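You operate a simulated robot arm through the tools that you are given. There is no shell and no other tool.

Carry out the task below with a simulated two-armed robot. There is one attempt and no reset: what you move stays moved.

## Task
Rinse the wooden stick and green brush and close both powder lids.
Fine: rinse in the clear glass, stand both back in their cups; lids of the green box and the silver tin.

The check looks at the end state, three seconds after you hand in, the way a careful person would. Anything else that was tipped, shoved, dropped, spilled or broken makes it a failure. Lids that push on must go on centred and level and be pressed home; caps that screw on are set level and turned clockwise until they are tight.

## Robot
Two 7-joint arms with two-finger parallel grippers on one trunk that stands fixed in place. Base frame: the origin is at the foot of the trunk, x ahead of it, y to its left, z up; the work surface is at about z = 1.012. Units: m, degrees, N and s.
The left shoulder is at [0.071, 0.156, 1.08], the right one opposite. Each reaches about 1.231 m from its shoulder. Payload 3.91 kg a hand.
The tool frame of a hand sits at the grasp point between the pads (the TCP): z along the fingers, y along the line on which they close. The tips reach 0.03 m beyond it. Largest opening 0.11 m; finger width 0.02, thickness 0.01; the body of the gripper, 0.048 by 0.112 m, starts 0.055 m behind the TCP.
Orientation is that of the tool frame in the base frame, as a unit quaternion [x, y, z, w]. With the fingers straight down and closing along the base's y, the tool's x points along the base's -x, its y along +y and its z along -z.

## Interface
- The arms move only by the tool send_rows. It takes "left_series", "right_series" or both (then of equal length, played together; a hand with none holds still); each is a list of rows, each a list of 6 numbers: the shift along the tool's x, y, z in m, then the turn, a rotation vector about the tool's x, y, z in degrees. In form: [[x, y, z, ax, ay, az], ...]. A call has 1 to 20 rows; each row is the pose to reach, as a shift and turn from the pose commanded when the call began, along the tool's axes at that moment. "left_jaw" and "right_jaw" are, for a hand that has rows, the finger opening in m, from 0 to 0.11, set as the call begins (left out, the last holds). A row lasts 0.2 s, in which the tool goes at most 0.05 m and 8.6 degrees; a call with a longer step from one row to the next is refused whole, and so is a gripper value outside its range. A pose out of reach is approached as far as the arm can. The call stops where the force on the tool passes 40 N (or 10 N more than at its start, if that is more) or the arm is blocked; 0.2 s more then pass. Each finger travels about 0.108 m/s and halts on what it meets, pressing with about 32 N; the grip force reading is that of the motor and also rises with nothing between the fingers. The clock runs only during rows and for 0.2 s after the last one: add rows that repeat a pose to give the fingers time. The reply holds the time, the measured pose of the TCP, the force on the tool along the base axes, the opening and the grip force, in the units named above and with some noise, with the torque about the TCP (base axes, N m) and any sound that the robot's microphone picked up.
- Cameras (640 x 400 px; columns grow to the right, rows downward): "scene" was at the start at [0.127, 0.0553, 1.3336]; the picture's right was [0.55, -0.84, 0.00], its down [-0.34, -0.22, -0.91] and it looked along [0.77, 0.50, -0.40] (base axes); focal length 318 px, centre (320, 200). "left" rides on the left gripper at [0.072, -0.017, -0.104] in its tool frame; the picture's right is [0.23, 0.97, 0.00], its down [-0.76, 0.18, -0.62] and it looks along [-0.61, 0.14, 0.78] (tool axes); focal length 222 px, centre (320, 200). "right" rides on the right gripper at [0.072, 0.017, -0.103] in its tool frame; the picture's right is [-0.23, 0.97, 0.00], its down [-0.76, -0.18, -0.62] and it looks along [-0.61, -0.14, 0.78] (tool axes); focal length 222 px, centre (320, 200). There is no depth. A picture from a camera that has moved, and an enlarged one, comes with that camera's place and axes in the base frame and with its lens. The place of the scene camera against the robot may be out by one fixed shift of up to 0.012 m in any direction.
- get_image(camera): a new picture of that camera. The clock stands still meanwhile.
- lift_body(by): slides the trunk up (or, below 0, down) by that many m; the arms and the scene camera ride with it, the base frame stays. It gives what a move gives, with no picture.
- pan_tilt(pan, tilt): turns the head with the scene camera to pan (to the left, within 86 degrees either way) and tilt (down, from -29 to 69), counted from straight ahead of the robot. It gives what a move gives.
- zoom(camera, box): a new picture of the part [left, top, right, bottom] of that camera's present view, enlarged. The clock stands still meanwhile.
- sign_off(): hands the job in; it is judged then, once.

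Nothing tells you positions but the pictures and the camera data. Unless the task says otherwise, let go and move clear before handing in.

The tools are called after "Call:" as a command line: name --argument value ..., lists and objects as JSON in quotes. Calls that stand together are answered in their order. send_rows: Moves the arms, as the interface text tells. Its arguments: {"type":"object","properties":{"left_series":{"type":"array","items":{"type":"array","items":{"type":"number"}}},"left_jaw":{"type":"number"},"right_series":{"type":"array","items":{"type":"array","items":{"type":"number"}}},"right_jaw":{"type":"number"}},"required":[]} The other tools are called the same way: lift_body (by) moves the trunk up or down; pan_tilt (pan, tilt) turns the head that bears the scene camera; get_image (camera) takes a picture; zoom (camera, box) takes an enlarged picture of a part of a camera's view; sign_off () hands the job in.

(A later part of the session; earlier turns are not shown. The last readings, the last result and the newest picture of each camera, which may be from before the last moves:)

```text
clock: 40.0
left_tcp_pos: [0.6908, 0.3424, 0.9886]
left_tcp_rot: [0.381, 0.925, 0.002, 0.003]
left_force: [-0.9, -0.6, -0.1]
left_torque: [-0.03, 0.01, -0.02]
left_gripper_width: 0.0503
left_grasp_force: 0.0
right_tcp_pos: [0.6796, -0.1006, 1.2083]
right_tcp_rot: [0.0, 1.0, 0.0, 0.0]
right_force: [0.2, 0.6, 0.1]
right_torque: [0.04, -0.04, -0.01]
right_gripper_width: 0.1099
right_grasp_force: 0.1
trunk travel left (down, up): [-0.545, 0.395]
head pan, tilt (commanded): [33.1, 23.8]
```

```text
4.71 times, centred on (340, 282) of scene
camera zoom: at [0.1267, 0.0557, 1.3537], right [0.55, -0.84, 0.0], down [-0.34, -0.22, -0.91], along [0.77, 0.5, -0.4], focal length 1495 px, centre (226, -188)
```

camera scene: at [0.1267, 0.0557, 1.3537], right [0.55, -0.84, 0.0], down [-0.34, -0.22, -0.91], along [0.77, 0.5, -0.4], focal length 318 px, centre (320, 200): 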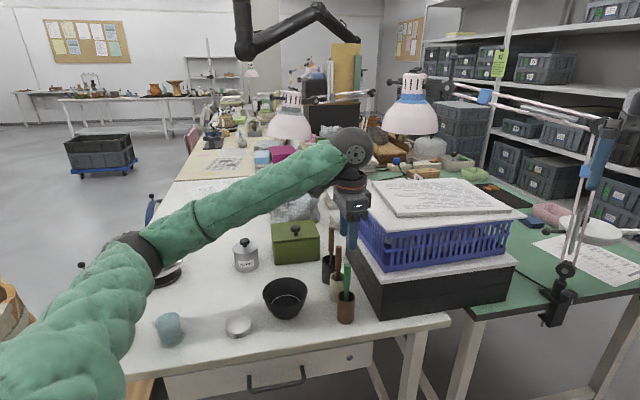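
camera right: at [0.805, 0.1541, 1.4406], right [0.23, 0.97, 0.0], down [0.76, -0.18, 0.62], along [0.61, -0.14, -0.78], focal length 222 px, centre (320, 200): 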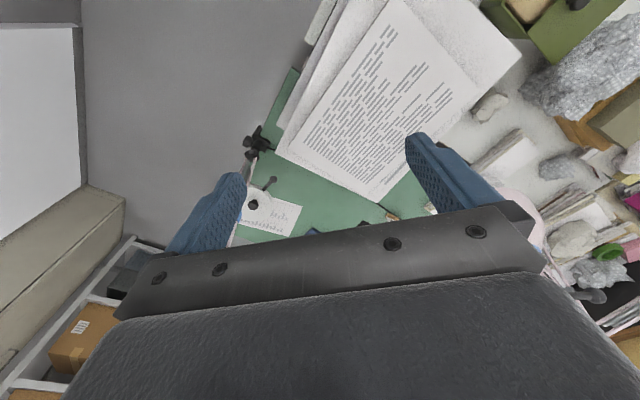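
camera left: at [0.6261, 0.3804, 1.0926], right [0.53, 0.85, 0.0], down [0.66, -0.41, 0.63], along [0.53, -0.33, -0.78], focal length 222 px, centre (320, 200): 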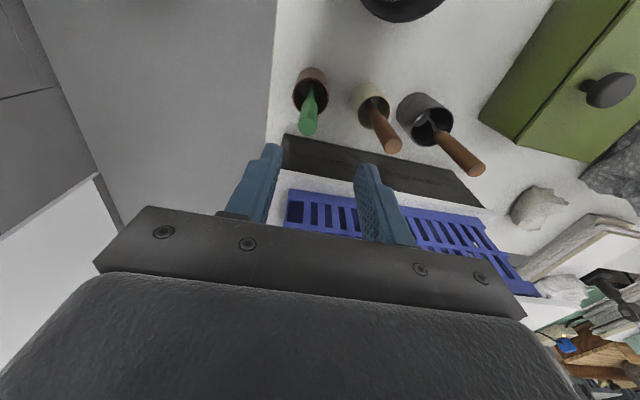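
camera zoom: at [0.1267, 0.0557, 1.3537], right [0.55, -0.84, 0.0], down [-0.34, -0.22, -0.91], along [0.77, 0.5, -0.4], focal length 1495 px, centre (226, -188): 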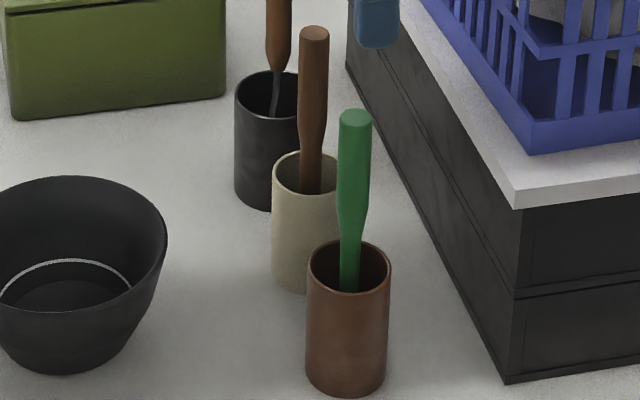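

The brush is nearly upright, leaning about 5° toward the stack, and centred about 11 mm along −y tool. I'll shift over it and descend around the upper handle.

Call:
send_rows --left_series '[[0, -0.0113, 0.0, 0, 0, 0], [0, -0.0113, 0.035, 0, 0, 0], [0, -0.0113, 0.07, 0, 0, 0], [0, -0.0113, 0.095, 0, 0, 0], [0, -0.0113, 0.113, 0, 0, 0], [0, -0.0113, 0.113, 0, 0, 0]]'

Call:
get_image --camera "left"

Call:
zoom --camera "scene" --box '[310, 220, 380, 325]'

```text
clock: 41.4
left_tcp_pos: [0.6846, 0.3337, 0.877]
left_tcp_rot: [0.382, 0.924, 0.003, 0.003]
left_force: [-0.2, -0.1, -0.3]
left_torque: [-0.02, 0.0, -0.01]
left_gripper_width: 0.0503
left_grasp_force: 0.1
right_tcp_pos: [0.6788, -0.1013, 1.2079]
right_tcp_rot: [-0.001, 1.0, -0.001, 0.001]
right_force: [-0.3, -0.4, -0.1]
right_torque: [-0.02, 0.02, 0.02]
right_gripper_width: 0.1099
right_grasp_force: 0.0
trunk travel left (down, up): [-0.545, 0.395]
head pan, tilt (commanded): [33.1, 23.8]
```

```text
taken
camera left: at [0.6191, 0.3708, 0.9806], right [0.53, 0.85, 0.01], down [0.66, -0.41, 0.63], along [0.53, -0.33, -0.78], focal length 222 px, centre (320, 200)
```

left: 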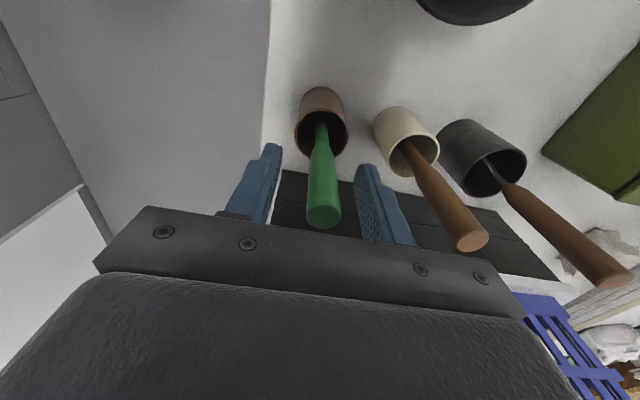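

```text
3.81 times, centred on (345, 272) of scene
camera zoom: at [0.127, 0.0549, 1.3536], right [0.55, -0.84, 0.0], down [-0.34, -0.22, -0.91], along [0.77, 0.5, -0.4], focal length 1210 px, centre (225, -76)
```

zoom: 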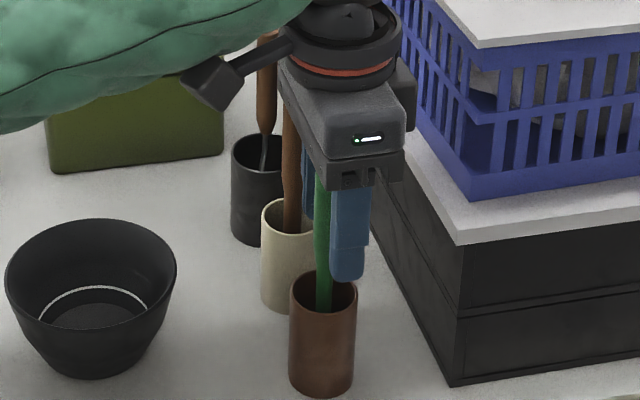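

The handle is centred between the fingers. I'll close on it.

Call:
send_rows --left_series '[[-0.001, 0, 0, 0, 0, 0], [-0.001, 0, 0, 0, 0, 0], [-0.001, 0, 0, 0, 0, 0]]' --left_jaw 0.0

Call:
get_image --camera "left"

Call:
zoom --camera "scene" --box '[310, 220, 380, 325]'

```text
clock: 42.2
left_tcp_pos: [0.6857, 0.332, 0.8774]
left_tcp_rot: [0.382, 0.924, 0.002, 0.002]
left_force: [-0.1, -0.6, 0.4]
left_torque: [-0.01, 0.0, -0.03]
left_gripper_width: 0.015
left_grasp_force: 31.9
right_tcp_pos: [0.6787, -0.0997, 1.2088]
right_tcp_rot: [0.0, 1.0, 0.0, -0.001]
right_force: [-0.5, -0.6, -0.3]
right_torque: [0.01, 0.02, 0.01]
right_gripper_width: 0.1101
right_grasp_force: 0.1
trunk travel left (down, up): [-0.545, 0.395]
head pan, tilt (commanded): [33.1, 23.8]
```

```text
taken
camera left: at [0.6204, 0.3696, 0.9808], right [0.53, 0.85, 0.01], down [0.66, -0.41, 0.63], along [0.53, -0.33, -0.78], focal length 222 px, centre (320, 200)
```

left: 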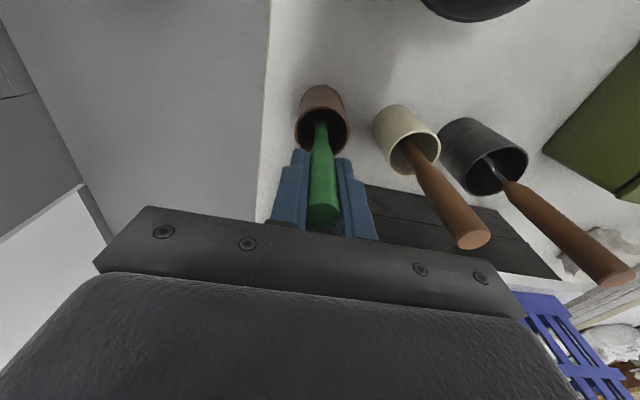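

```text
3.81 times, centred on (345, 272) of scene
camera zoom: at [0.1271, 0.0549, 1.3536], right [0.55, -0.84, 0.0], down [-0.34, -0.22, -0.91], along [0.77, 0.5, -0.4], focal length 1210 px, centre (225, -76)
```

zoom: 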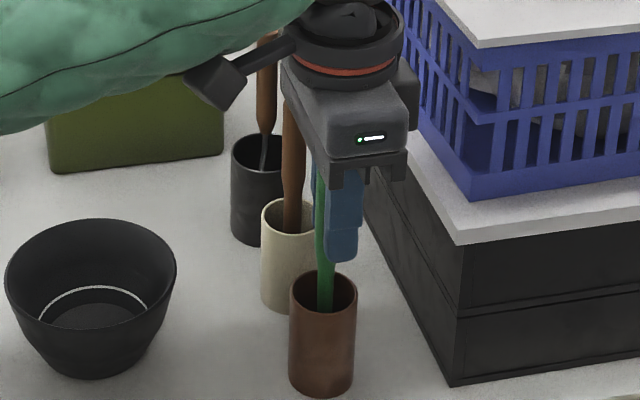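

The brush handle is gripped (15 mm). I'll lift it straight up out of the cup and look at it.

Call:
send_rows --left_series '[[0, 0, -0.015, 0, 0, 0], [0, 0, -0.045, 0, 0, 0], [0, 0, -0.08, 0, 0, 0], [0, 0, -0.115, 0, 0, 0], [0, 0, -0.145, 0, 0, 0], [0, 0, -0.145, 0, 0, 0]]'

Call:
get_image --camera "left"

Call:
zoom --camera "scene" --box '[300, 170, 390, 325]'

```text
clock: 43.6
left_tcp_pos: [0.6862, 0.3332, 1.0214]
left_tcp_rot: [0.382, 0.924, 0.002, 0.002]
left_force: [-0.6, 0.0, -0.5]
left_torque: [-0.02, 0.01, -0.02]
left_gripper_width: 0.0151
left_grasp_force: 32.0
right_tcp_pos: [0.6795, -0.1004, 1.2085]
right_tcp_rot: [0.0, 1.0, 0.0, -0.001]
right_force: [0.4, -0.5, 0.8]
right_torque: [0.01, 0.0, -0.01]
right_gripper_width: 0.1099
right_grasp_force: 0.1
trunk travel left (down, up): [-0.545, 0.395]
head pan, tilt (commanded): [33.1, 23.8]
```

```text
taken
camera left: at [0.6208, 0.3712, 1.1253], right [0.53, 0.85, 0.0], down [0.66, -0.41, 0.63], along [0.53, -0.33, -0.78], focal length 222 px, centre (320, 200)
```

left: 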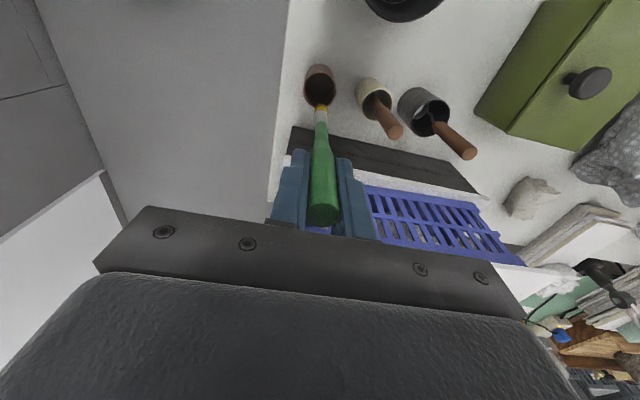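

```text
2.58 times, centred on (345, 248) of scene
camera zoom: at [0.1273, 0.0553, 1.3535], right [0.55, -0.84, 0.0], down [-0.34, -0.22, -0.91], along [0.77, 0.5, -0.41], focal length 820 px, centre (256, 77)
```

zoom: 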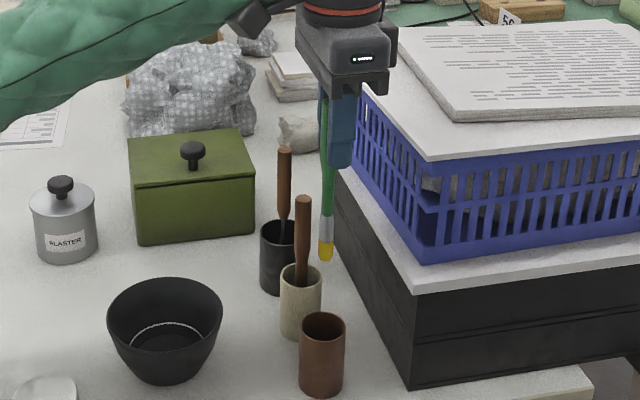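

The brush came out cleanly; its yellow bristle tip is about 131 mm below the TCP. I'll carry it toward the glass at this height in stages, checking the arm's elbow clearance on the way.

Call:
send_rows --left_series '[[0.03, 0, 0, 0, 0, 0], [0.07, 0, 0, 0, 0, 0], [0.11, 0, 0, 0, 0, 0], [0.15, 0, 0, 0, 0, 0], [0.19, 0, 0, 0, 0, 0], [0.22, 0, 0, 0, 0, 0]]'

Call:
get_image --camera "scene"

Call:
get_image --camera "left"

```text
clock: 45.0
left_tcp_pos: [0.5302, 0.487, 1.0202]
left_tcp_rot: [0.383, 0.924, 0.003, 0.003]
left_force: [0.4, 0.3, -0.3]
left_torque: [-0.02, -0.02, -0.01]
left_gripper_width: 0.015
left_grasp_force: 32.2
right_tcp_pos: [0.677, -0.1022, 1.2101]
right_tcp_rot: [-0.001, 1.0, 0.0, 0.0]
right_force: [0.3, -0.5, 0.3]
right_torque: [-0.02, 0.0, -0.01]
right_gripper_width: 0.1103
right_grasp_force: 0.1
trunk travel left (down, up): [-0.545, 0.395]
head pan, tilt (commanded): [33.1, 23.8]
```

```text
taken
camera scene: at [0.126, 0.0548, 1.3538], right [0.55, -0.84, 0.0], down [-0.34, -0.22, -0.91], along [0.77, 0.5, -0.4], focal length 318 px, centre (320, 200)
```

scene: 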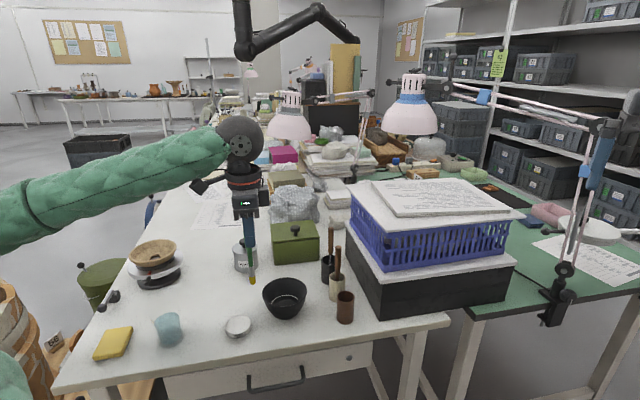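

```text
taken
camera left: at [0.4645, 0.5246, 1.1241], right [0.53, 0.85, 0.01], down [0.66, -0.41, 0.63], along [0.53, -0.33, -0.78], focal length 222 px, centre (320, 200)
```

left: 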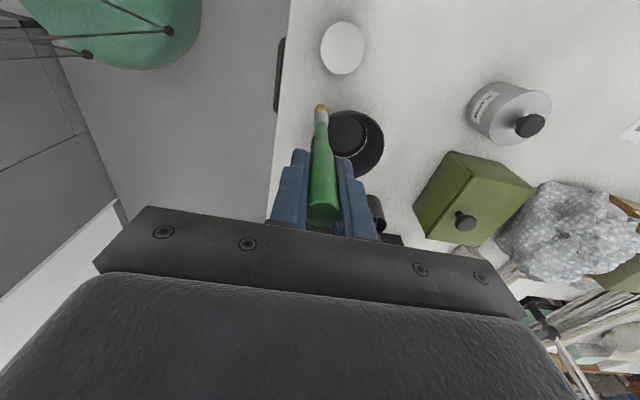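

The elbow is clear and high. I'll continue toward the glass.

Call:
send_rows --left_series '[[0.035, 0, 0, 0, 0, 0], [0.07, 0, 0, 0, 0, 0], [0.105, 0, 0, 0, 0, 0], [0.14, 0.002, 0, 0, 0, 0], [0.14, 0.002, 0, 0, 0, 0]]'

Call:
get_image --camera "scene"

Call:
get_image --camera "left"

```text
clock: 46.2
left_tcp_pos: [0.4319, 0.5895, 1.0188]
left_tcp_rot: [0.382, 0.924, 0.003, 0.003]
left_force: [-0.2, -0.7, 0.7]
left_torque: [0.0, 0.02, -0.01]
left_gripper_width: 0.0151
left_grasp_force: 31.8
right_tcp_pos: [0.6786, -0.0997, 1.2091]
right_tcp_rot: [0.0, 1.0, 0.0, -0.001]
right_force: [0.7, -0.5, -0.1]
right_torque: [-0.03, -0.02, 0.02]
right_gripper_width: 0.1099
right_grasp_force: 0.2
trunk travel left (down, up): [-0.545, 0.395]
head pan, tilt (commanded): [33.1, 23.8]
```

```text
taken
camera scene: at [0.128, 0.0554, 1.3534], right [0.55, -0.84, 0.0], down [-0.34, -0.22, -0.91], along [0.77, 0.5, -0.41], focal length 318 px, centre (320, 200)
```

scene: 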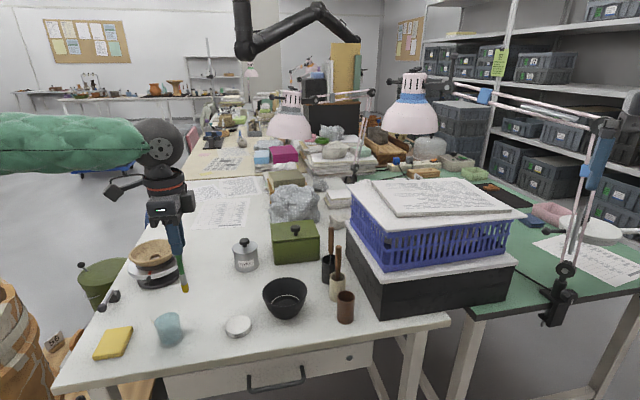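

```text
taken
camera left: at [0.3663, 0.6269, 1.1231], right [0.53, 0.85, 0.0], down [0.66, -0.41, 0.63], along [0.53, -0.33, -0.78], focal length 222 px, centre (320, 200)
```

left: 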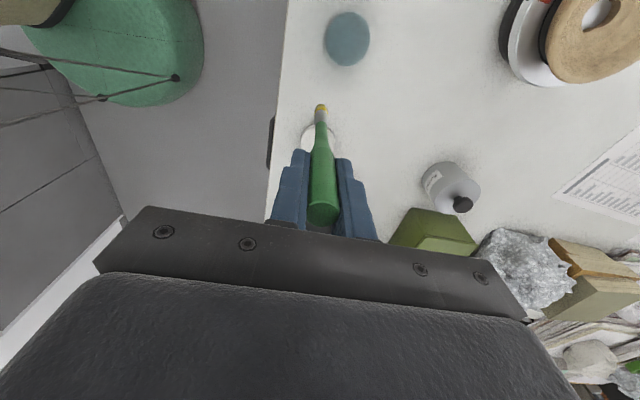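

The glass is visible about 65 mm further along. I'll zoom to fix its centre precisely.

Call:
zoom --camera "left" --box '[290, 0, 410, 90]'

Call:
zoom --camera "scene" --box '[130, 270, 220, 370]'

```text
4.44 times, centred on (350, 45) of left
camera zoom: at [0.3663, 0.6269, 1.1231], right [0.53, 0.85, 0.0], down [0.66, -0.41, 0.63], along [0.53, -0.33, -0.78], focal length 987 px, centre (187, 889)
```

zoom: 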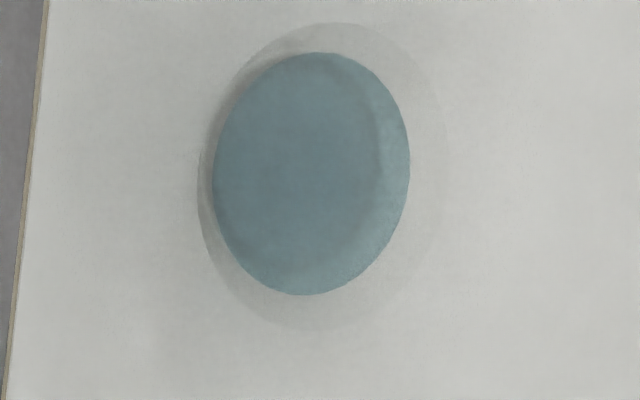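

```text
4.00 times, centred on (175, 320) of scene
camera zoom: at [0.128, 0.0554, 1.3534], right [0.55, -0.84, 0.0], down [-0.34, -0.22, -0.91], along [0.77, 0.5, -0.41], focal length 1271 px, centre (900, -280)
```

zoom: 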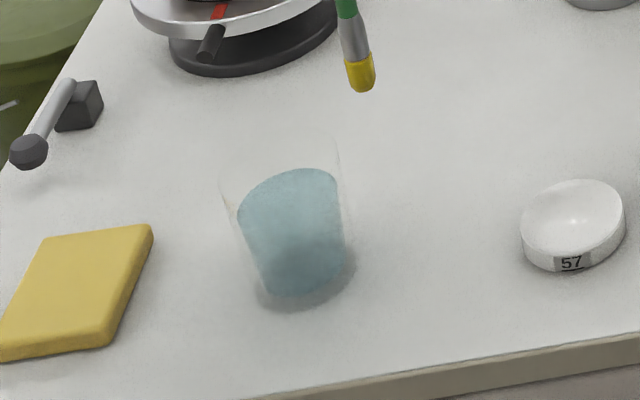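

The glass centre is at about (63, 17) mm in the tool frame. I'll move so the bristle tip is over its centre, then verify before dipping.

Call:
send_rows --left_series '[[0.029, 0.0096, 0, 0, 0, 0], [0.0577, 0.0192, 0, 0, 0, 0], [0.0577, 0.0192, 0.01, 0, 0, 0], [0.0577, 0.0192, 0.01, 0, 0, 0]]'

Call:
zoom --camera "scene" --box '[120, 240, 220, 370]'

Call:
zoom --camera "left" --box '[250, 40, 390, 180]'

```text
clock: 47.2
left_tcp_pos: [0.4041, 0.6429, 1.0115]
left_tcp_rot: [0.382, 0.924, 0.002, 0.003]
left_force: [0.3, -0.7, 0.4]
left_torque: [0.03, 0.01, 0.01]
left_gripper_width: 0.0153
left_grasp_force: 31.9
right_tcp_pos: [0.6782, -0.1008, 1.2083]
right_tcp_rot: [0.0, 1.0, 0.0, -0.001]
right_force: [0.5, 0.3, 0.7]
right_torque: [-0.01, -0.01, 0.02]
right_gripper_width: 0.1099
right_grasp_force: 0.0
trunk travel left (down, up): [-0.545, 0.395]
head pan, tilt (commanded): [33.1, 23.8]
```

```text
3.08 times, centred on (170, 305) of scene
camera zoom: at [0.1265, 0.0551, 1.3537], right [0.55, -0.84, 0.0], down [-0.34, -0.22, -0.91], along [0.77, 0.5, -0.4], focal length 978 px, centre (782, -123)
```

zoom: 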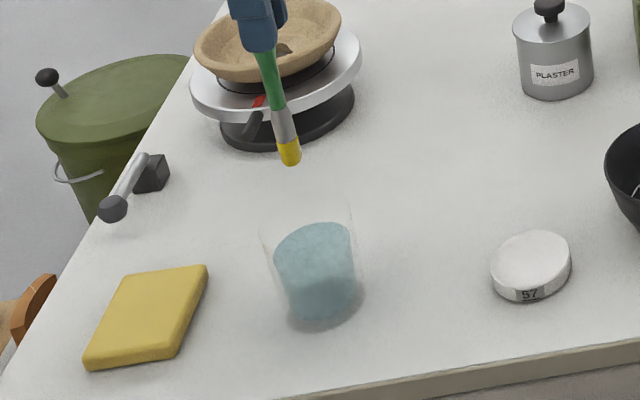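

```text
2.86 times, centred on (320, 110) of left
camera zoom: at [0.3389, 0.6797, 1.115], right [0.53, 0.85, 0.01], down [0.66, -0.41, 0.63], along [0.54, -0.33, -0.78], focal length 635 px, centre (320, 457)
```

zoom: 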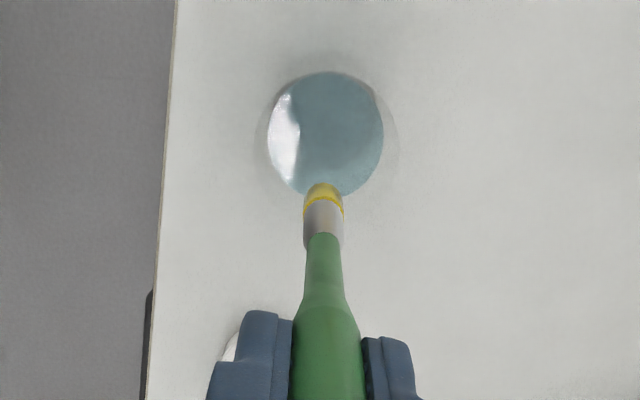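

The tip is within about 3 mm of the glass centre in both views. I'll lower it into the water.

Call:
send_rows --left_series '[[0, 0, 0.02, 0, 0, 0], [0, 0, 0.04, 0, 0, 0], [0, 0, 0.06, 0, 0, 0], [0, 0, 0.075, 0, 0, 0]]'

Call:
zoom --camera "scene" --box '[120, 240, 220, 370]'

Call:
zoom --camera "left" --box '[250, 40, 390, 180]'

```text
clock: 48.2
left_tcp_pos: [0.4044, 0.6424, 0.9362]
left_tcp_rot: [0.381, 0.924, 0.003, 0.003]
left_force: [0.5, 0.2, 0.1]
left_torque: [0.0, -0.01, 0.0]
left_gripper_width: 0.0153
left_grasp_force: 31.6
right_tcp_pos: [0.6783, -0.1013, 1.2076]
right_tcp_rot: [0.0, 1.0, 0.0, 0.0]
right_force: [-0.1, 0.0, -0.3]
right_torque: [0.03, -0.01, 0.03]
right_gripper_width: 0.1098
right_grasp_force: 0.1
trunk travel left (down, up): [-0.545, 0.395]
head pan, tilt (commanded): [33.1, 23.8]
```

```text
3.08 times, centred on (170, 305) of scene
camera zoom: at [0.127, 0.0552, 1.3536], right [0.55, -0.84, 0.0], down [-0.34, -0.22, -0.91], along [0.77, 0.5, -0.4], focal length 978 px, centre (782, -123)
```

zoom: 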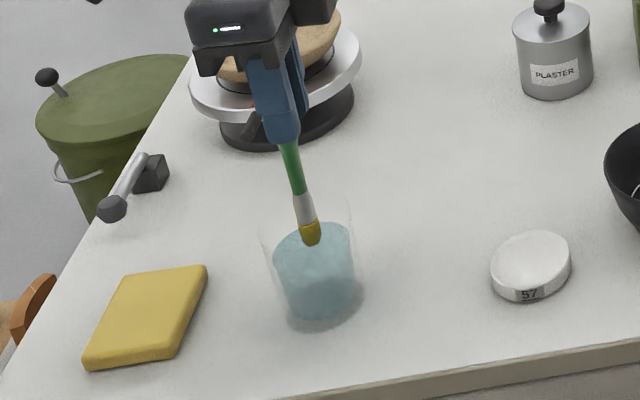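

```text
2.86 times, centred on (320, 110) of left
camera zoom: at [0.3398, 0.6807, 1.0397], right [0.53, 0.85, 0.01], down [0.66, -0.41, 0.63], along [0.53, -0.33, -0.78], focal length 635 px, centre (320, 457)
```

zoom: 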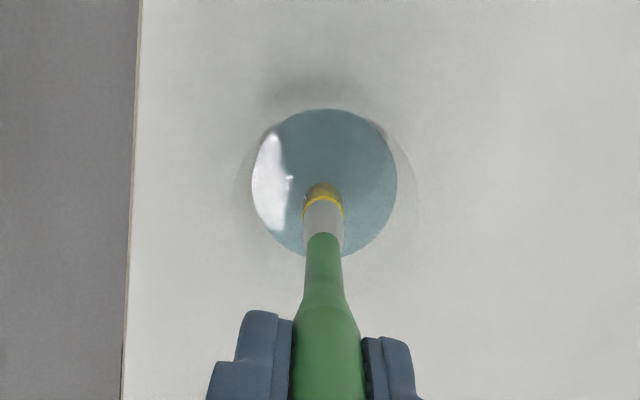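

The tip is entering the water centred. I'll go about 37 mm deeper, then swirl in small circles and bob up and down.

Call:
send_rows --left_series '[[0, 0, 0.015, 0, 0, 0], [0, 0, 0.028, 0, 0, 0], [0, 0, 0.037, 0, 0, 0], [0, 0, 0.037, 0, 0, 0]]'

Call:
zoom --camera "scene" --box '[120, 240, 220, 370]'

Call:
zoom --camera "left" --box '[250, 40, 390, 180]'

```text
clock: 49.2
left_tcp_pos: [0.4051, 0.6419, 0.8994]
left_tcp_rot: [0.381, 0.924, 0.003, 0.003]
left_force: [0.7, -0.8, 0.3]
left_torque: [-0.03, -0.03, 0.02]
left_gripper_width: 0.0151
left_grasp_force: 32.3
right_tcp_pos: [0.6779, -0.1006, 1.2086]
right_tcp_rot: [0.0, 1.0, 0.0, 0.0]
right_force: [-0.4, 1.4, 0.2]
right_torque: [-0.03, -0.04, 0.01]
right_gripper_width: 0.1097
right_grasp_force: 0.0
trunk travel left (down, up): [-0.545, 0.395]
head pan, tilt (commanded): [33.1, 23.8]
```

```text
3.08 times, centred on (170, 305) of scene
camera zoom: at [0.1266, 0.0549, 1.3537], right [0.55, -0.84, 0.0], down [-0.34, -0.22, -0.91], along [0.77, 0.5, -0.4], focal length 978 px, centre (782, -123)
```

zoom: 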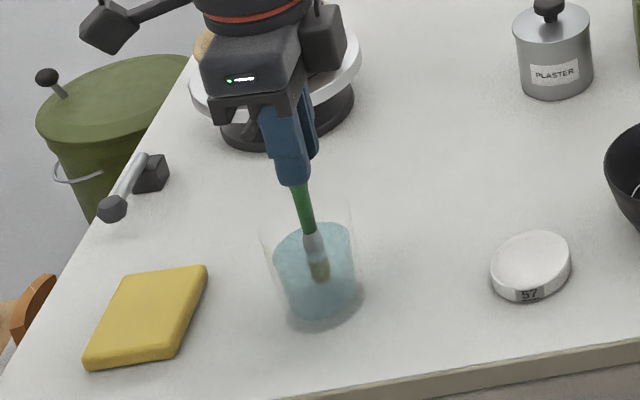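

```text
2.86 times, centred on (320, 110) of left
camera zoom: at [0.3395, 0.6801, 1.0034], right [0.53, 0.85, 0.01], down [0.66, -0.41, 0.63], along [0.54, -0.33, -0.78], focal length 635 px, centre (320, 457)
```

zoom: 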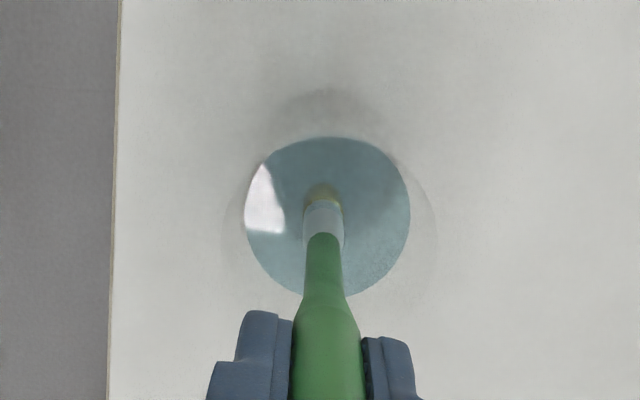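

The bristles and ferrule are submerged with no contact force. I'll swirl now in 7 mm circles with some bobbing.

Call:
send_rows --left_series '[[0.007, 0, 0, 0, 0, 0], [0.005, 0.005, 0, 0, 0, 0], [0, 0.007, 0, 0, 0, 0], [-0.005, 0.005, 0, 0, 0, 0], [-0.007, 0, 0, 0, 0, 0], [-0.005, -0.005, 0, 0, 0, 0], [0, -0.007, 0, 0, 0, 0], [0.005, -0.005, 0, 0, 0, 0], [0.007, 0, 0, 0, 0, 0], [0.005, 0.005, -0.006, 0, 0, 0], [0, 0.007, 0, 0, 0, 0], [-0.005, 0.005, -0.006, 0, 0, 0], [-0.007, 0, 0, 0, 0, 0], [-0.005, -0.005, -0.006, 0, 0, 0], [0, -0.007, 0, 0, 0, 0], [0.005, -0.005, -0.006, 0, 0, 0], [0.007, 0, 0, 0, 0, 0], [0, 0.007, 0, 0, 0, 0], [-0.007, 0, 0, 0, 0, 0], [0, 0, 0, 0, 0, 0]]'

Call:
zoom --camera "scene" --box '[120, 240, 220, 370]'

```text
clock: 53.4
left_tcp_pos: [0.4038, 0.6416, 0.8986]
left_tcp_rot: [0.381, 0.924, 0.002, 0.004]
left_force: [-0.2, 0.2, -0.3]
left_torque: [0.01, 0.04, 0.01]
left_gripper_width: 0.0147
left_grasp_force: 32.3
right_tcp_pos: [0.6779, -0.1001, 1.2099]
right_tcp_rot: [0.0, 1.0, 0.0, 0.0]
right_force: [-0.3, 0.1, -0.1]
right_torque: [-0.01, 0.02, -0.01]
right_gripper_width: 0.1099
right_grasp_force: 0.0
trunk travel left (down, up): [-0.545, 0.395]
head pan, tilt (commanded): [33.1, 23.8]
```

```text
3.08 times, centred on (170, 305) of scene
camera zoom: at [0.1266, 0.0552, 1.3536], right [0.55, -0.84, 0.0], down [-0.34, -0.22, -0.91], along [0.77, 0.5, -0.4], focal length 978 px, centre (782, -123)
```

zoom: 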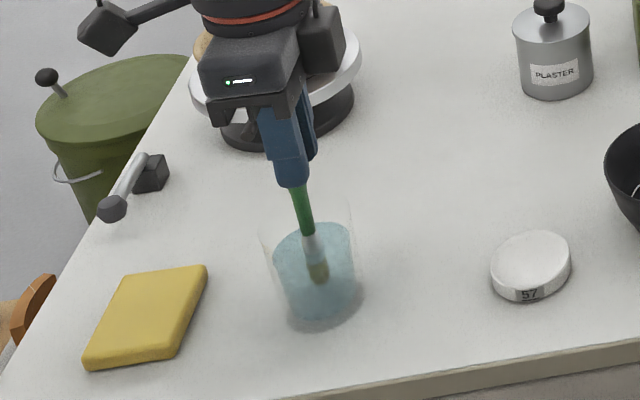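

I'll lift it out above the glass to see whether the bristles are clean.

Call:
send_rows --left_series '[[0, 0, -0.02, 0, 0, 0], [0, 0, -0.05, 0, 0, 0], [0, 0, -0.08, 0, 0, 0], [0, 0, -0.1, 0, 0, 0], [0, 0, -0.1, 0, 0, 0]]'

Call:
zoom --camera "scene" --box '[130, 250, 200, 340]'

Call:
zoom --camera "left" --box '[280, 60, 360, 140]'

```text
clock: 54.6
left_tcp_pos: [0.4026, 0.6396, 1.0]
left_tcp_rot: [0.382, 0.924, 0.001, 0.002]
left_force: [-0.1, 0.2, -0.9]
left_torque: [0.01, 0.0, -0.02]
left_gripper_width: 0.015
left_grasp_force: 32.4
right_tcp_pos: [0.6786, -0.1006, 1.2089]
right_tcp_rot: [0.0, 1.0, 0.0, 0.0]
right_force: [0.5, -0.7, 0.8]
right_torque: [0.02, 0.02, -0.02]
right_gripper_width: 0.1099
right_grasp_force: 0.0
trunk travel left (down, up): [-0.545, 0.395]
head pan, tilt (commanded): [33.1, 23.8]
```

```text
4.44 times, centred on (165, 295) of scene
camera zoom: at [0.1269, 0.0551, 1.3536], right [0.55, -0.84, 0.0], down [-0.34, -0.22, -0.91], along [0.77, 0.5, -0.4], focal length 1412 px, centre (1009, -222)
```

zoom: 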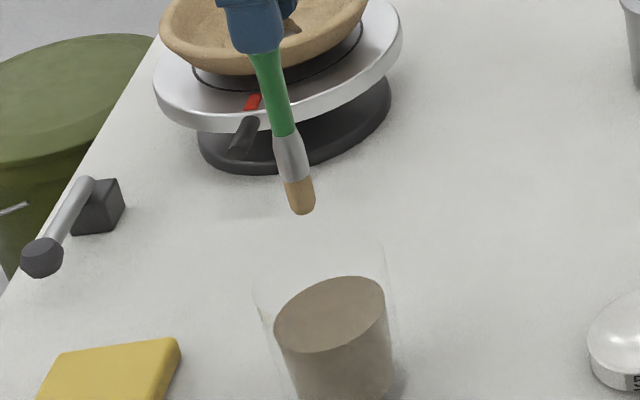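

```text
5.00 times, centred on (320, 100) of left
camera zoom: at [0.3374, 0.6788, 1.1041], right [0.53, 0.85, 0.01], down [0.66, -0.41, 0.63], along [0.53, -0.33, -0.78], focal length 1111 px, centre (320, 700)
```

zoom: 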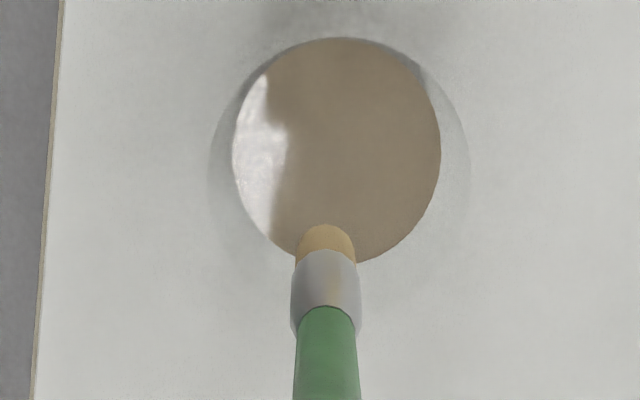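

The bristles came out clean (tan) and the water turned cloudy, so the rinse worked. I'll carry the brush back along the same line to above its brown cup.

Call:
send_rows --left_series '[[0, 0, -0.022, 0, 0, 0], [-0.042, -0.002, -0.022, 0, 0, 0], [-0.085, -0.0045, -0.022, 0, 0, 0], [-0.128, -0.0065, -0.022, 0, 0, 0], [-0.171, -0.0087, -0.022, 0, 0, 0], [-0.214, -0.011, -0.022, 0, 0, 0], [-0.257, -0.013, -0.022, 0, 0, 0], [-0.3, -0.0155, -0.022, 0, 0, 0], [-0.343, -0.0177, -0.022, 0, 0, 0], [-0.385, -0.0195, -0.022, 0, 0, 0], [-0.4177, -0.0212, -0.022, 0, 0, 0], [-0.4177, -0.0212, -0.022, 0, 0, 0]]'

Call:
zoom --camera "left" --box '[250, 40, 390, 180]'

Call:
zoom --camera "scene" --box '[300, 200, 390, 335]'

```text
clock: 57.2
left_tcp_pos: [0.6858, 0.3321, 1.0228]
left_tcp_rot: [0.382, 0.924, 0.002, 0.002]
left_force: [-0.2, 0.2, 0.3]
left_torque: [-0.02, 0.01, 0.02]
left_gripper_width: 0.015
left_grasp_force: 31.8
right_tcp_pos: [0.6784, -0.1003, 1.2099]
right_tcp_rot: [0.0, 1.0, -0.001, 0.0]
right_force: [0.1, -0.3, 0.7]
right_torque: [-0.03, -0.01, -0.02]
right_gripper_width: 0.1101
right_grasp_force: 0.1
trunk travel left (down, up): [-0.545, 0.395]
head pan, tilt (commanded): [33.1, 23.8]
```

```text
2.86 times, centred on (320, 110) of left
camera zoom: at [0.6202, 0.37, 1.1254], right [0.53, 0.85, 0.0], down [0.66, -0.41, 0.63], along [0.54, -0.33, -0.78], focal length 635 px, centre (320, 457)
```

zoom: 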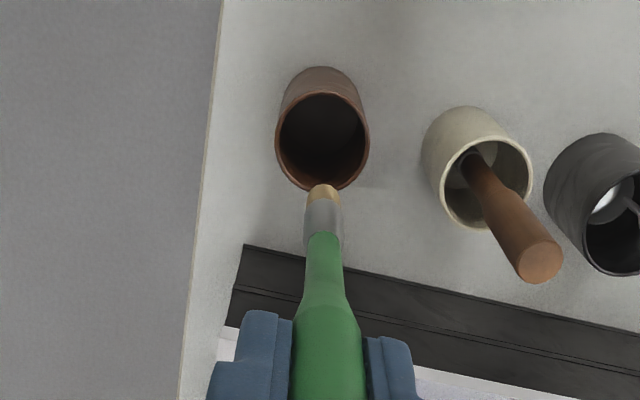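

```text
2.96 times, centred on (345, 268) of scene
camera zoom: at [0.1267, 0.0562, 1.3536], right [0.55, -0.84, 0.0], down [-0.34, -0.22, -0.91], along [0.77, 0.5, -0.41], focal length 941 px, centre (246, 0)
```

zoom: 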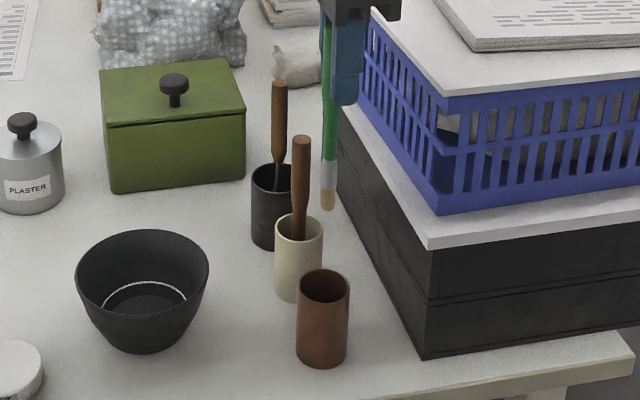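

The tip is right above the brown cup's opening. I'll lower it to the original height.

Call:
send_rows --left_series '[[0, 0, 0.035, 0, 0, 0], [0, 0, 0.065, 0, 0, 0], [0, 0, 0.09, 0, 0, 0], [0, 0, 0.115, 0, 0, 0], [0, 0, 0.135, 0, 0, 0], [0, 0, 0.144, 0, 0, 0], [0, 0, 0.144, 0, 0, 0]]'

Call:
get_image --camera "left"

Call:
zoom --camera "scene" --box '[300, 200, 390, 335]'

```text
clock: 58.8
left_tcp_pos: [0.6859, 0.3322, 0.8772]
left_tcp_rot: [0.382, 0.924, 0.002, 0.002]
left_force: [-1.0, -0.2, 2.1]
left_torque: [0.1, 0.09, 0.03]
left_gripper_width: 0.015
left_grasp_force: 32.2
right_tcp_pos: [0.679, -0.1002, 1.2085]
right_tcp_rot: [0.0, 1.0, 0.0, 0.0]
right_force: [0.2, 1.0, 0.2]
right_torque: [0.01, -0.03, -0.01]
right_gripper_width: 0.1098
right_grasp_force: 0.0
trunk travel left (down, up): [-0.545, 0.395]
head pan, tilt (commanded): [33.1, 23.8]
```

```text
taken
camera left: at [0.6206, 0.3697, 0.9807], right [0.53, 0.85, 0.01], down [0.66, -0.41, 0.63], along [0.53, -0.33, -0.78], focal length 222 px, centre (320, 200)
```

left: 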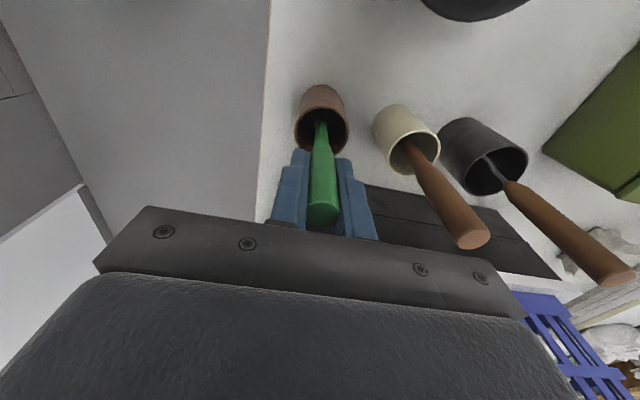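

```text
2.96 times, centred on (345, 268) of scene
camera zoom: at [0.127, 0.0549, 1.3536], right [0.55, -0.84, 0.0], down [-0.34, -0.22, -0.91], along [0.77, 0.5, -0.4], focal length 941 px, centre (246, 0)
```

zoom: 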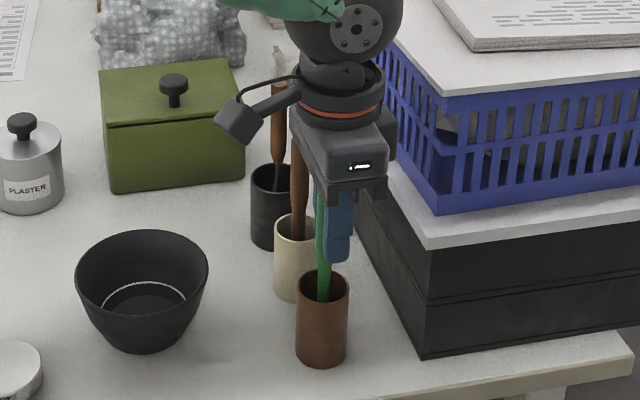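

The brush is back on the cup's bottom (about 2 N). I'll open the fingers and rise straight up.

Call:
send_rows --left_series '[[0, 0, 0, 0, 0, 0], [0, 0, 0, 0, 0, 0], [0, 0, 0, 0, 0, 0], [0, 0, 0, 0, 0, 0]]' --left_jaw 0.05

Call:
get_image --camera "left"

Call:
zoom --camera "scene" --box '[300, 200, 390, 335]'

```text
clock: 59.8
left_tcp_pos: [0.686, 0.3321, 0.8769]
left_tcp_rot: [0.382, 0.924, 0.002, 0.003]
left_force: [-0.1, 0.1, 0.1]
left_torque: [-0.03, -0.01, -0.01]
left_gripper_width: 0.0502
left_grasp_force: 0.0
right_tcp_pos: [0.678, -0.1013, 1.2088]
right_tcp_rot: [0.001, 1.0, 0.0, -0.001]
right_force: [0.3, 0.5, -0.1]
right_torque: [-0.01, 0.03, 0.03]
right_gripper_width: 0.1099
right_grasp_force: 0.1
trunk travel left (down, up): [-0.545, 0.395]
head pan, tilt (commanded): [33.1, 23.8]
```

```text
taken
camera left: at [0.6207, 0.3697, 0.9808], right [0.53, 0.85, 0.01], down [0.66, -0.41, 0.63], along [0.53, -0.33, -0.78], focal length 222 px, centre (320, 200)
```

left: 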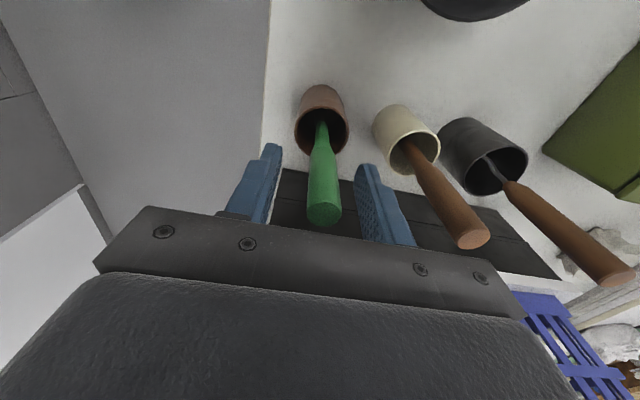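

```text
2.96 times, centred on (345, 268) of scene
camera zoom: at [0.1271, 0.0549, 1.3536], right [0.55, -0.84, 0.0], down [-0.34, -0.22, -0.91], along [0.77, 0.5, -0.4], focal length 941 px, centre (246, 0)
```

zoom: 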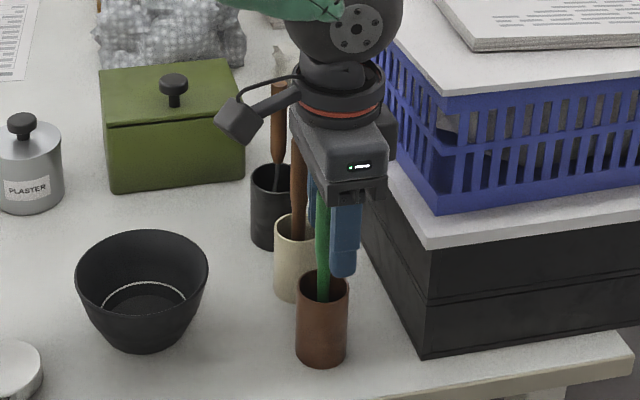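

The brush stands in its cup again. I'll rise and shift 80 mm along the row to hover over the wooden stick.

Call:
send_rows --left_series '[[0, 0, -0.04, 0, 0, 0], [0, 0, -0.08, 0, 0, 0], [0, 0, -0.115, 0, 0, 0], [0, 0.04, -0.115, 0, 0, 0], [0, 0.08, -0.115, 0, 0, 0], [0, 0.08, -0.115, 0, 0, 0]]'

Call:
zoom --camera "left" --box '[240, 50, 400, 170]'

Call:
zoom --camera "scene" --box '[300, 200, 390, 335]'

```text
clock: 61.2
left_tcp_pos: [0.7435, 0.3894, 0.9966]
left_tcp_rot: [0.382, 0.924, 0.002, 0.003]
left_force: [-0.5, 0.1, -1.5]
left_torque: [-0.04, 0.01, 0.0]
left_gripper_width: 0.0502
left_grasp_force: 0.0
right_tcp_pos: [0.6789, -0.1023, 1.2081]
right_tcp_rot: [-0.001, 1.0, -0.001, 0.0]
right_force: [0.3, -0.7, -0.2]
right_torque: [0.01, -0.01, 0.01]
right_gripper_width: 0.1101
right_grasp_force: 0.0
trunk travel left (down, up): [-0.545, 0.395]
head pan, tilt (commanded): [33.1, 23.8]
```

```text
3.33 times, centred on (320, 110) of left
camera zoom: at [0.678, 0.4267, 1.1004], right [0.53, 0.85, 0.01], down [0.66, -0.41, 0.63], along [0.54, -0.33, -0.78], focal length 740 px, centre (320, 500)
```

zoom: 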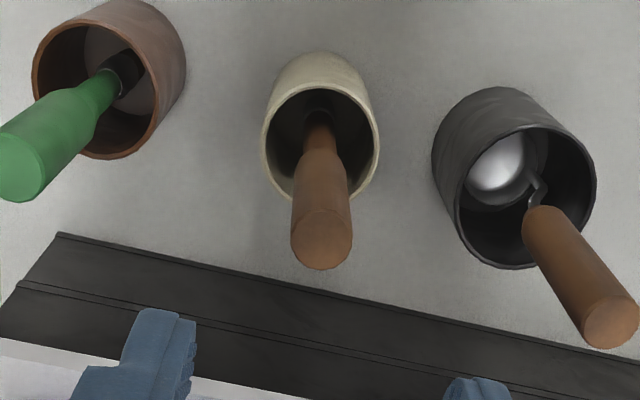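

```text
2.96 times, centred on (345, 268) of scene
camera zoom: at [0.1266, 0.0546, 1.3537], right [0.55, -0.84, 0.0], down [-0.34, -0.22, -0.91], along [0.77, 0.5, -0.4], focal length 941 px, centre (246, 0)
```

zoom: 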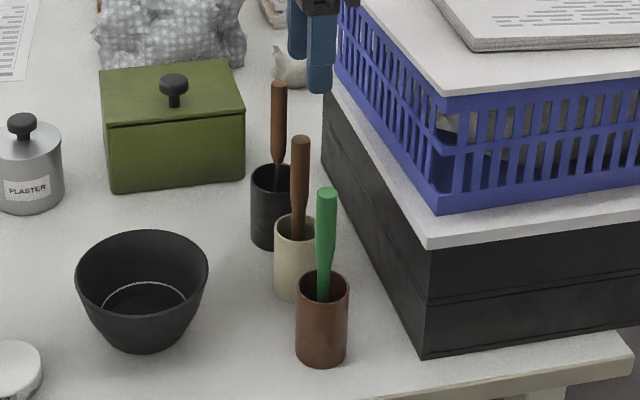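

The wooden stick in the cream cup is under the TCP (about 4 mm toward +x tool). I'll descend around its handle.

Call:
send_rows --left_series '[[0.0045, -0.001, 0.0, 0, 0, 0], [0.0045, -0.001, 0.035, 0, 0, 0], [0.0045, -0.001, 0.07, 0, 0, 0], [0.0045, -0.001, 0.1, 0, 0, 0], [0.0045, -0.001, 0.118, 0, 0, 0], [0.0045, -0.001, 0.118, 0, 0, 0]]'

Call:
get_image --camera "left"

Call:
zoom --camera "scene" --box '[300, 200, 390, 335]'

```text
clock: 62.6
left_tcp_pos: [0.7391, 0.3926, 0.8764]
left_tcp_rot: [0.382, 0.924, 0.003, 0.003]
left_force: [-0.1, 0.1, 0.3]
left_torque: [0.01, 0.02, -0.01]
left_gripper_width: 0.0499
left_grasp_force: 0.1
right_tcp_pos: [0.6787, -0.1008, 1.2082]
right_tcp_rot: [-0.001, 1.0, 0.0, 0.0]
right_force: [-0.9, 1.2, -0.2]
right_torque: [-0.03, -0.02, 0.02]
right_gripper_width: 0.1096
right_grasp_force: 0.1
trunk travel left (down, up): [-0.545, 0.395]
head pan, tilt (commanded): [33.1, 23.8]
```

```text
taken
camera left: at [0.6737, 0.4297, 0.9799], right [0.53, 0.85, 0.01], down [0.66, -0.41, 0.63], along [0.53, -0.33, -0.78], focal length 222 px, centre (320, 200)
```

left: 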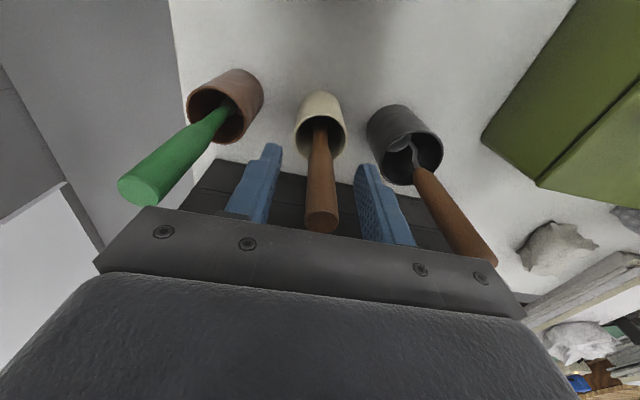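

```text
2.96 times, centred on (345, 268) of scene
camera zoom: at [0.1268, 0.0548, 1.3537], right [0.55, -0.84, 0.0], down [-0.34, -0.22, -0.91], along [0.77, 0.5, -0.4], focal length 941 px, centre (246, 0)
```

zoom: 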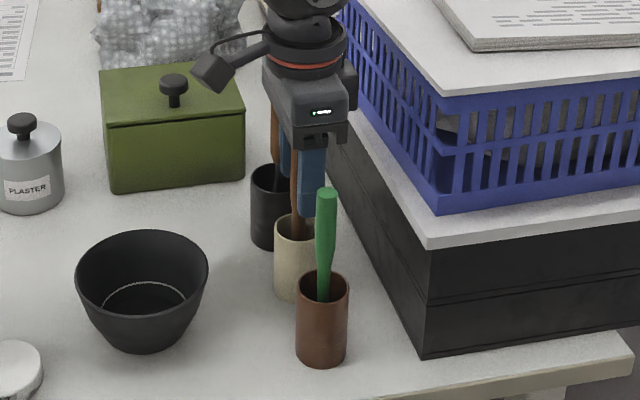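

The stick is centred between the fingers. I'll close and lift it.

Call:
send_rows --left_series '[[-0.001, 0, 0, 0, 0, 0], [-0.001, 0, 0, 0, 0, 0], [-0.001, 0, 0, 0, 0, 0]]' --left_jaw 0.0

Call:
get_image --camera "left"

```text
clock: 63.4
left_tcp_pos: [0.7401, 0.3917, 0.8757]
left_tcp_rot: [0.382, 0.924, 0.001, 0.002]
left_force: [-0.5, -0.9, 0.0]
left_torque: [0.0, -0.03, -0.02]
left_gripper_width: 0.0153
left_grasp_force: 32.5
right_tcp_pos: [0.6788, -0.0999, 1.209]
right_tcp_rot: [0.0, 1.0, 0.0, -0.002]
right_force: [0.7, -0.3, -0.3]
right_torque: [0.04, 0.03, 0.01]
right_gripper_width: 0.11
right_grasp_force: 0.1
trunk travel left (down, up): [-0.545, 0.395]
head pan, tilt (commanded): [33.1, 23.8]
```

```text
taken
camera left: at [0.6745, 0.4289, 0.9799], right [0.53, 0.85, 0.01], down [0.66, -0.41, 0.63], along [0.53, -0.33, -0.78], focal length 222 px, centre (320, 200)
```

left: 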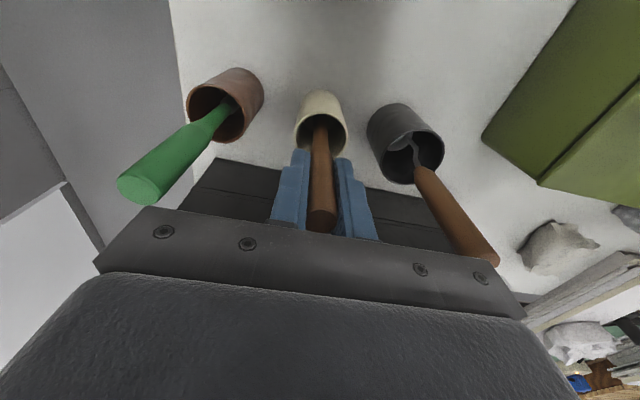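

Call:
send_rows --left_series '[[0, 0, -0.015, 0, 0, 0], [0, 0, -0.045, 0, 0, 0], [0, 0, -0.08, 0, 0, 0], [0, 0, -0.115, 0, 0, 0], [0, 0, -0.145, 0, 0, 0], [0, 0, -0.145, 0, 0, 0]]'

Call:
zoom --camera "left" --box '[250, 40, 390, 180]'

Call:
zoom --camera "scene" --box '[290, 150, 390, 330]'

```text
clock: 64.8
left_tcp_pos: [0.7372, 0.3877, 1.02]
left_tcp_rot: [0.382, 0.924, 0.002, 0.002]
left_force: [-0.2, 0.3, 0.2]
left_torque: [0.0, -0.01, -0.02]
left_gripper_width: 0.015
left_grasp_force: 32.4
right_tcp_pos: [0.6797, -0.1003, 1.208]
right_tcp_rot: [0.0, 1.0, 0.0, -0.001]
right_force: [0.7, -0.7, -0.3]
right_torque: [0.0, -0.02, 0.0]
right_gripper_width: 0.1098
right_grasp_force: 0.0
trunk travel left (down, up): [-0.545, 0.395]
head pan, tilt (commanded): [33.1, 23.8]
```

```text
2.86 times, centred on (320, 110) of left
camera zoom: at [0.673, 0.427, 1.1235], right [0.53, 0.85, 0.0], down [0.66, -0.41, 0.63], along [0.53, -0.33, -0.78], focal length 635 px, centre (320, 457)
```

zoom: 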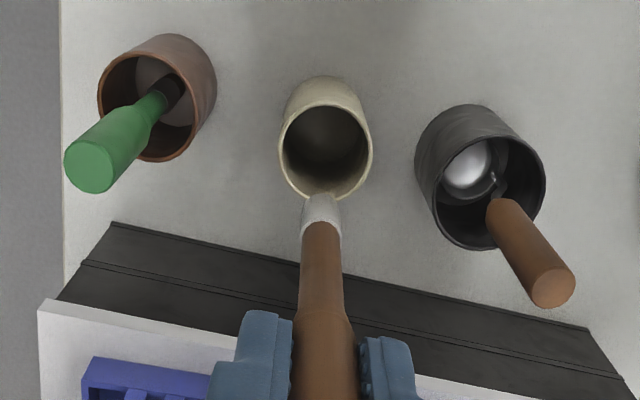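

```text
2.22 times, centred on (340, 240) of scene
camera zoom: at [0.1276, 0.0551, 1.3535], right [0.55, -0.84, 0.0], down [-0.34, -0.22, -0.91], along [0.77, 0.5, -0.41], focal length 706 px, centre (276, 111)
```

zoom: 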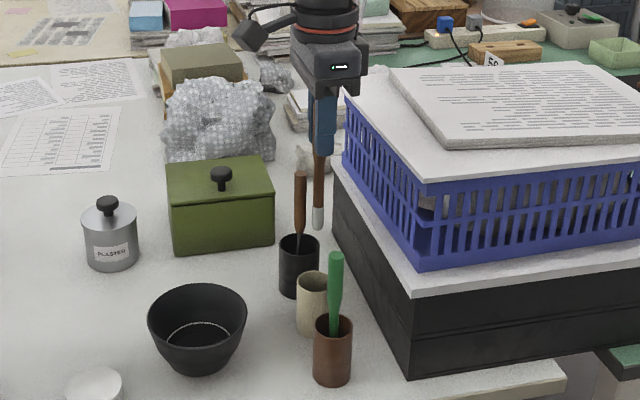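

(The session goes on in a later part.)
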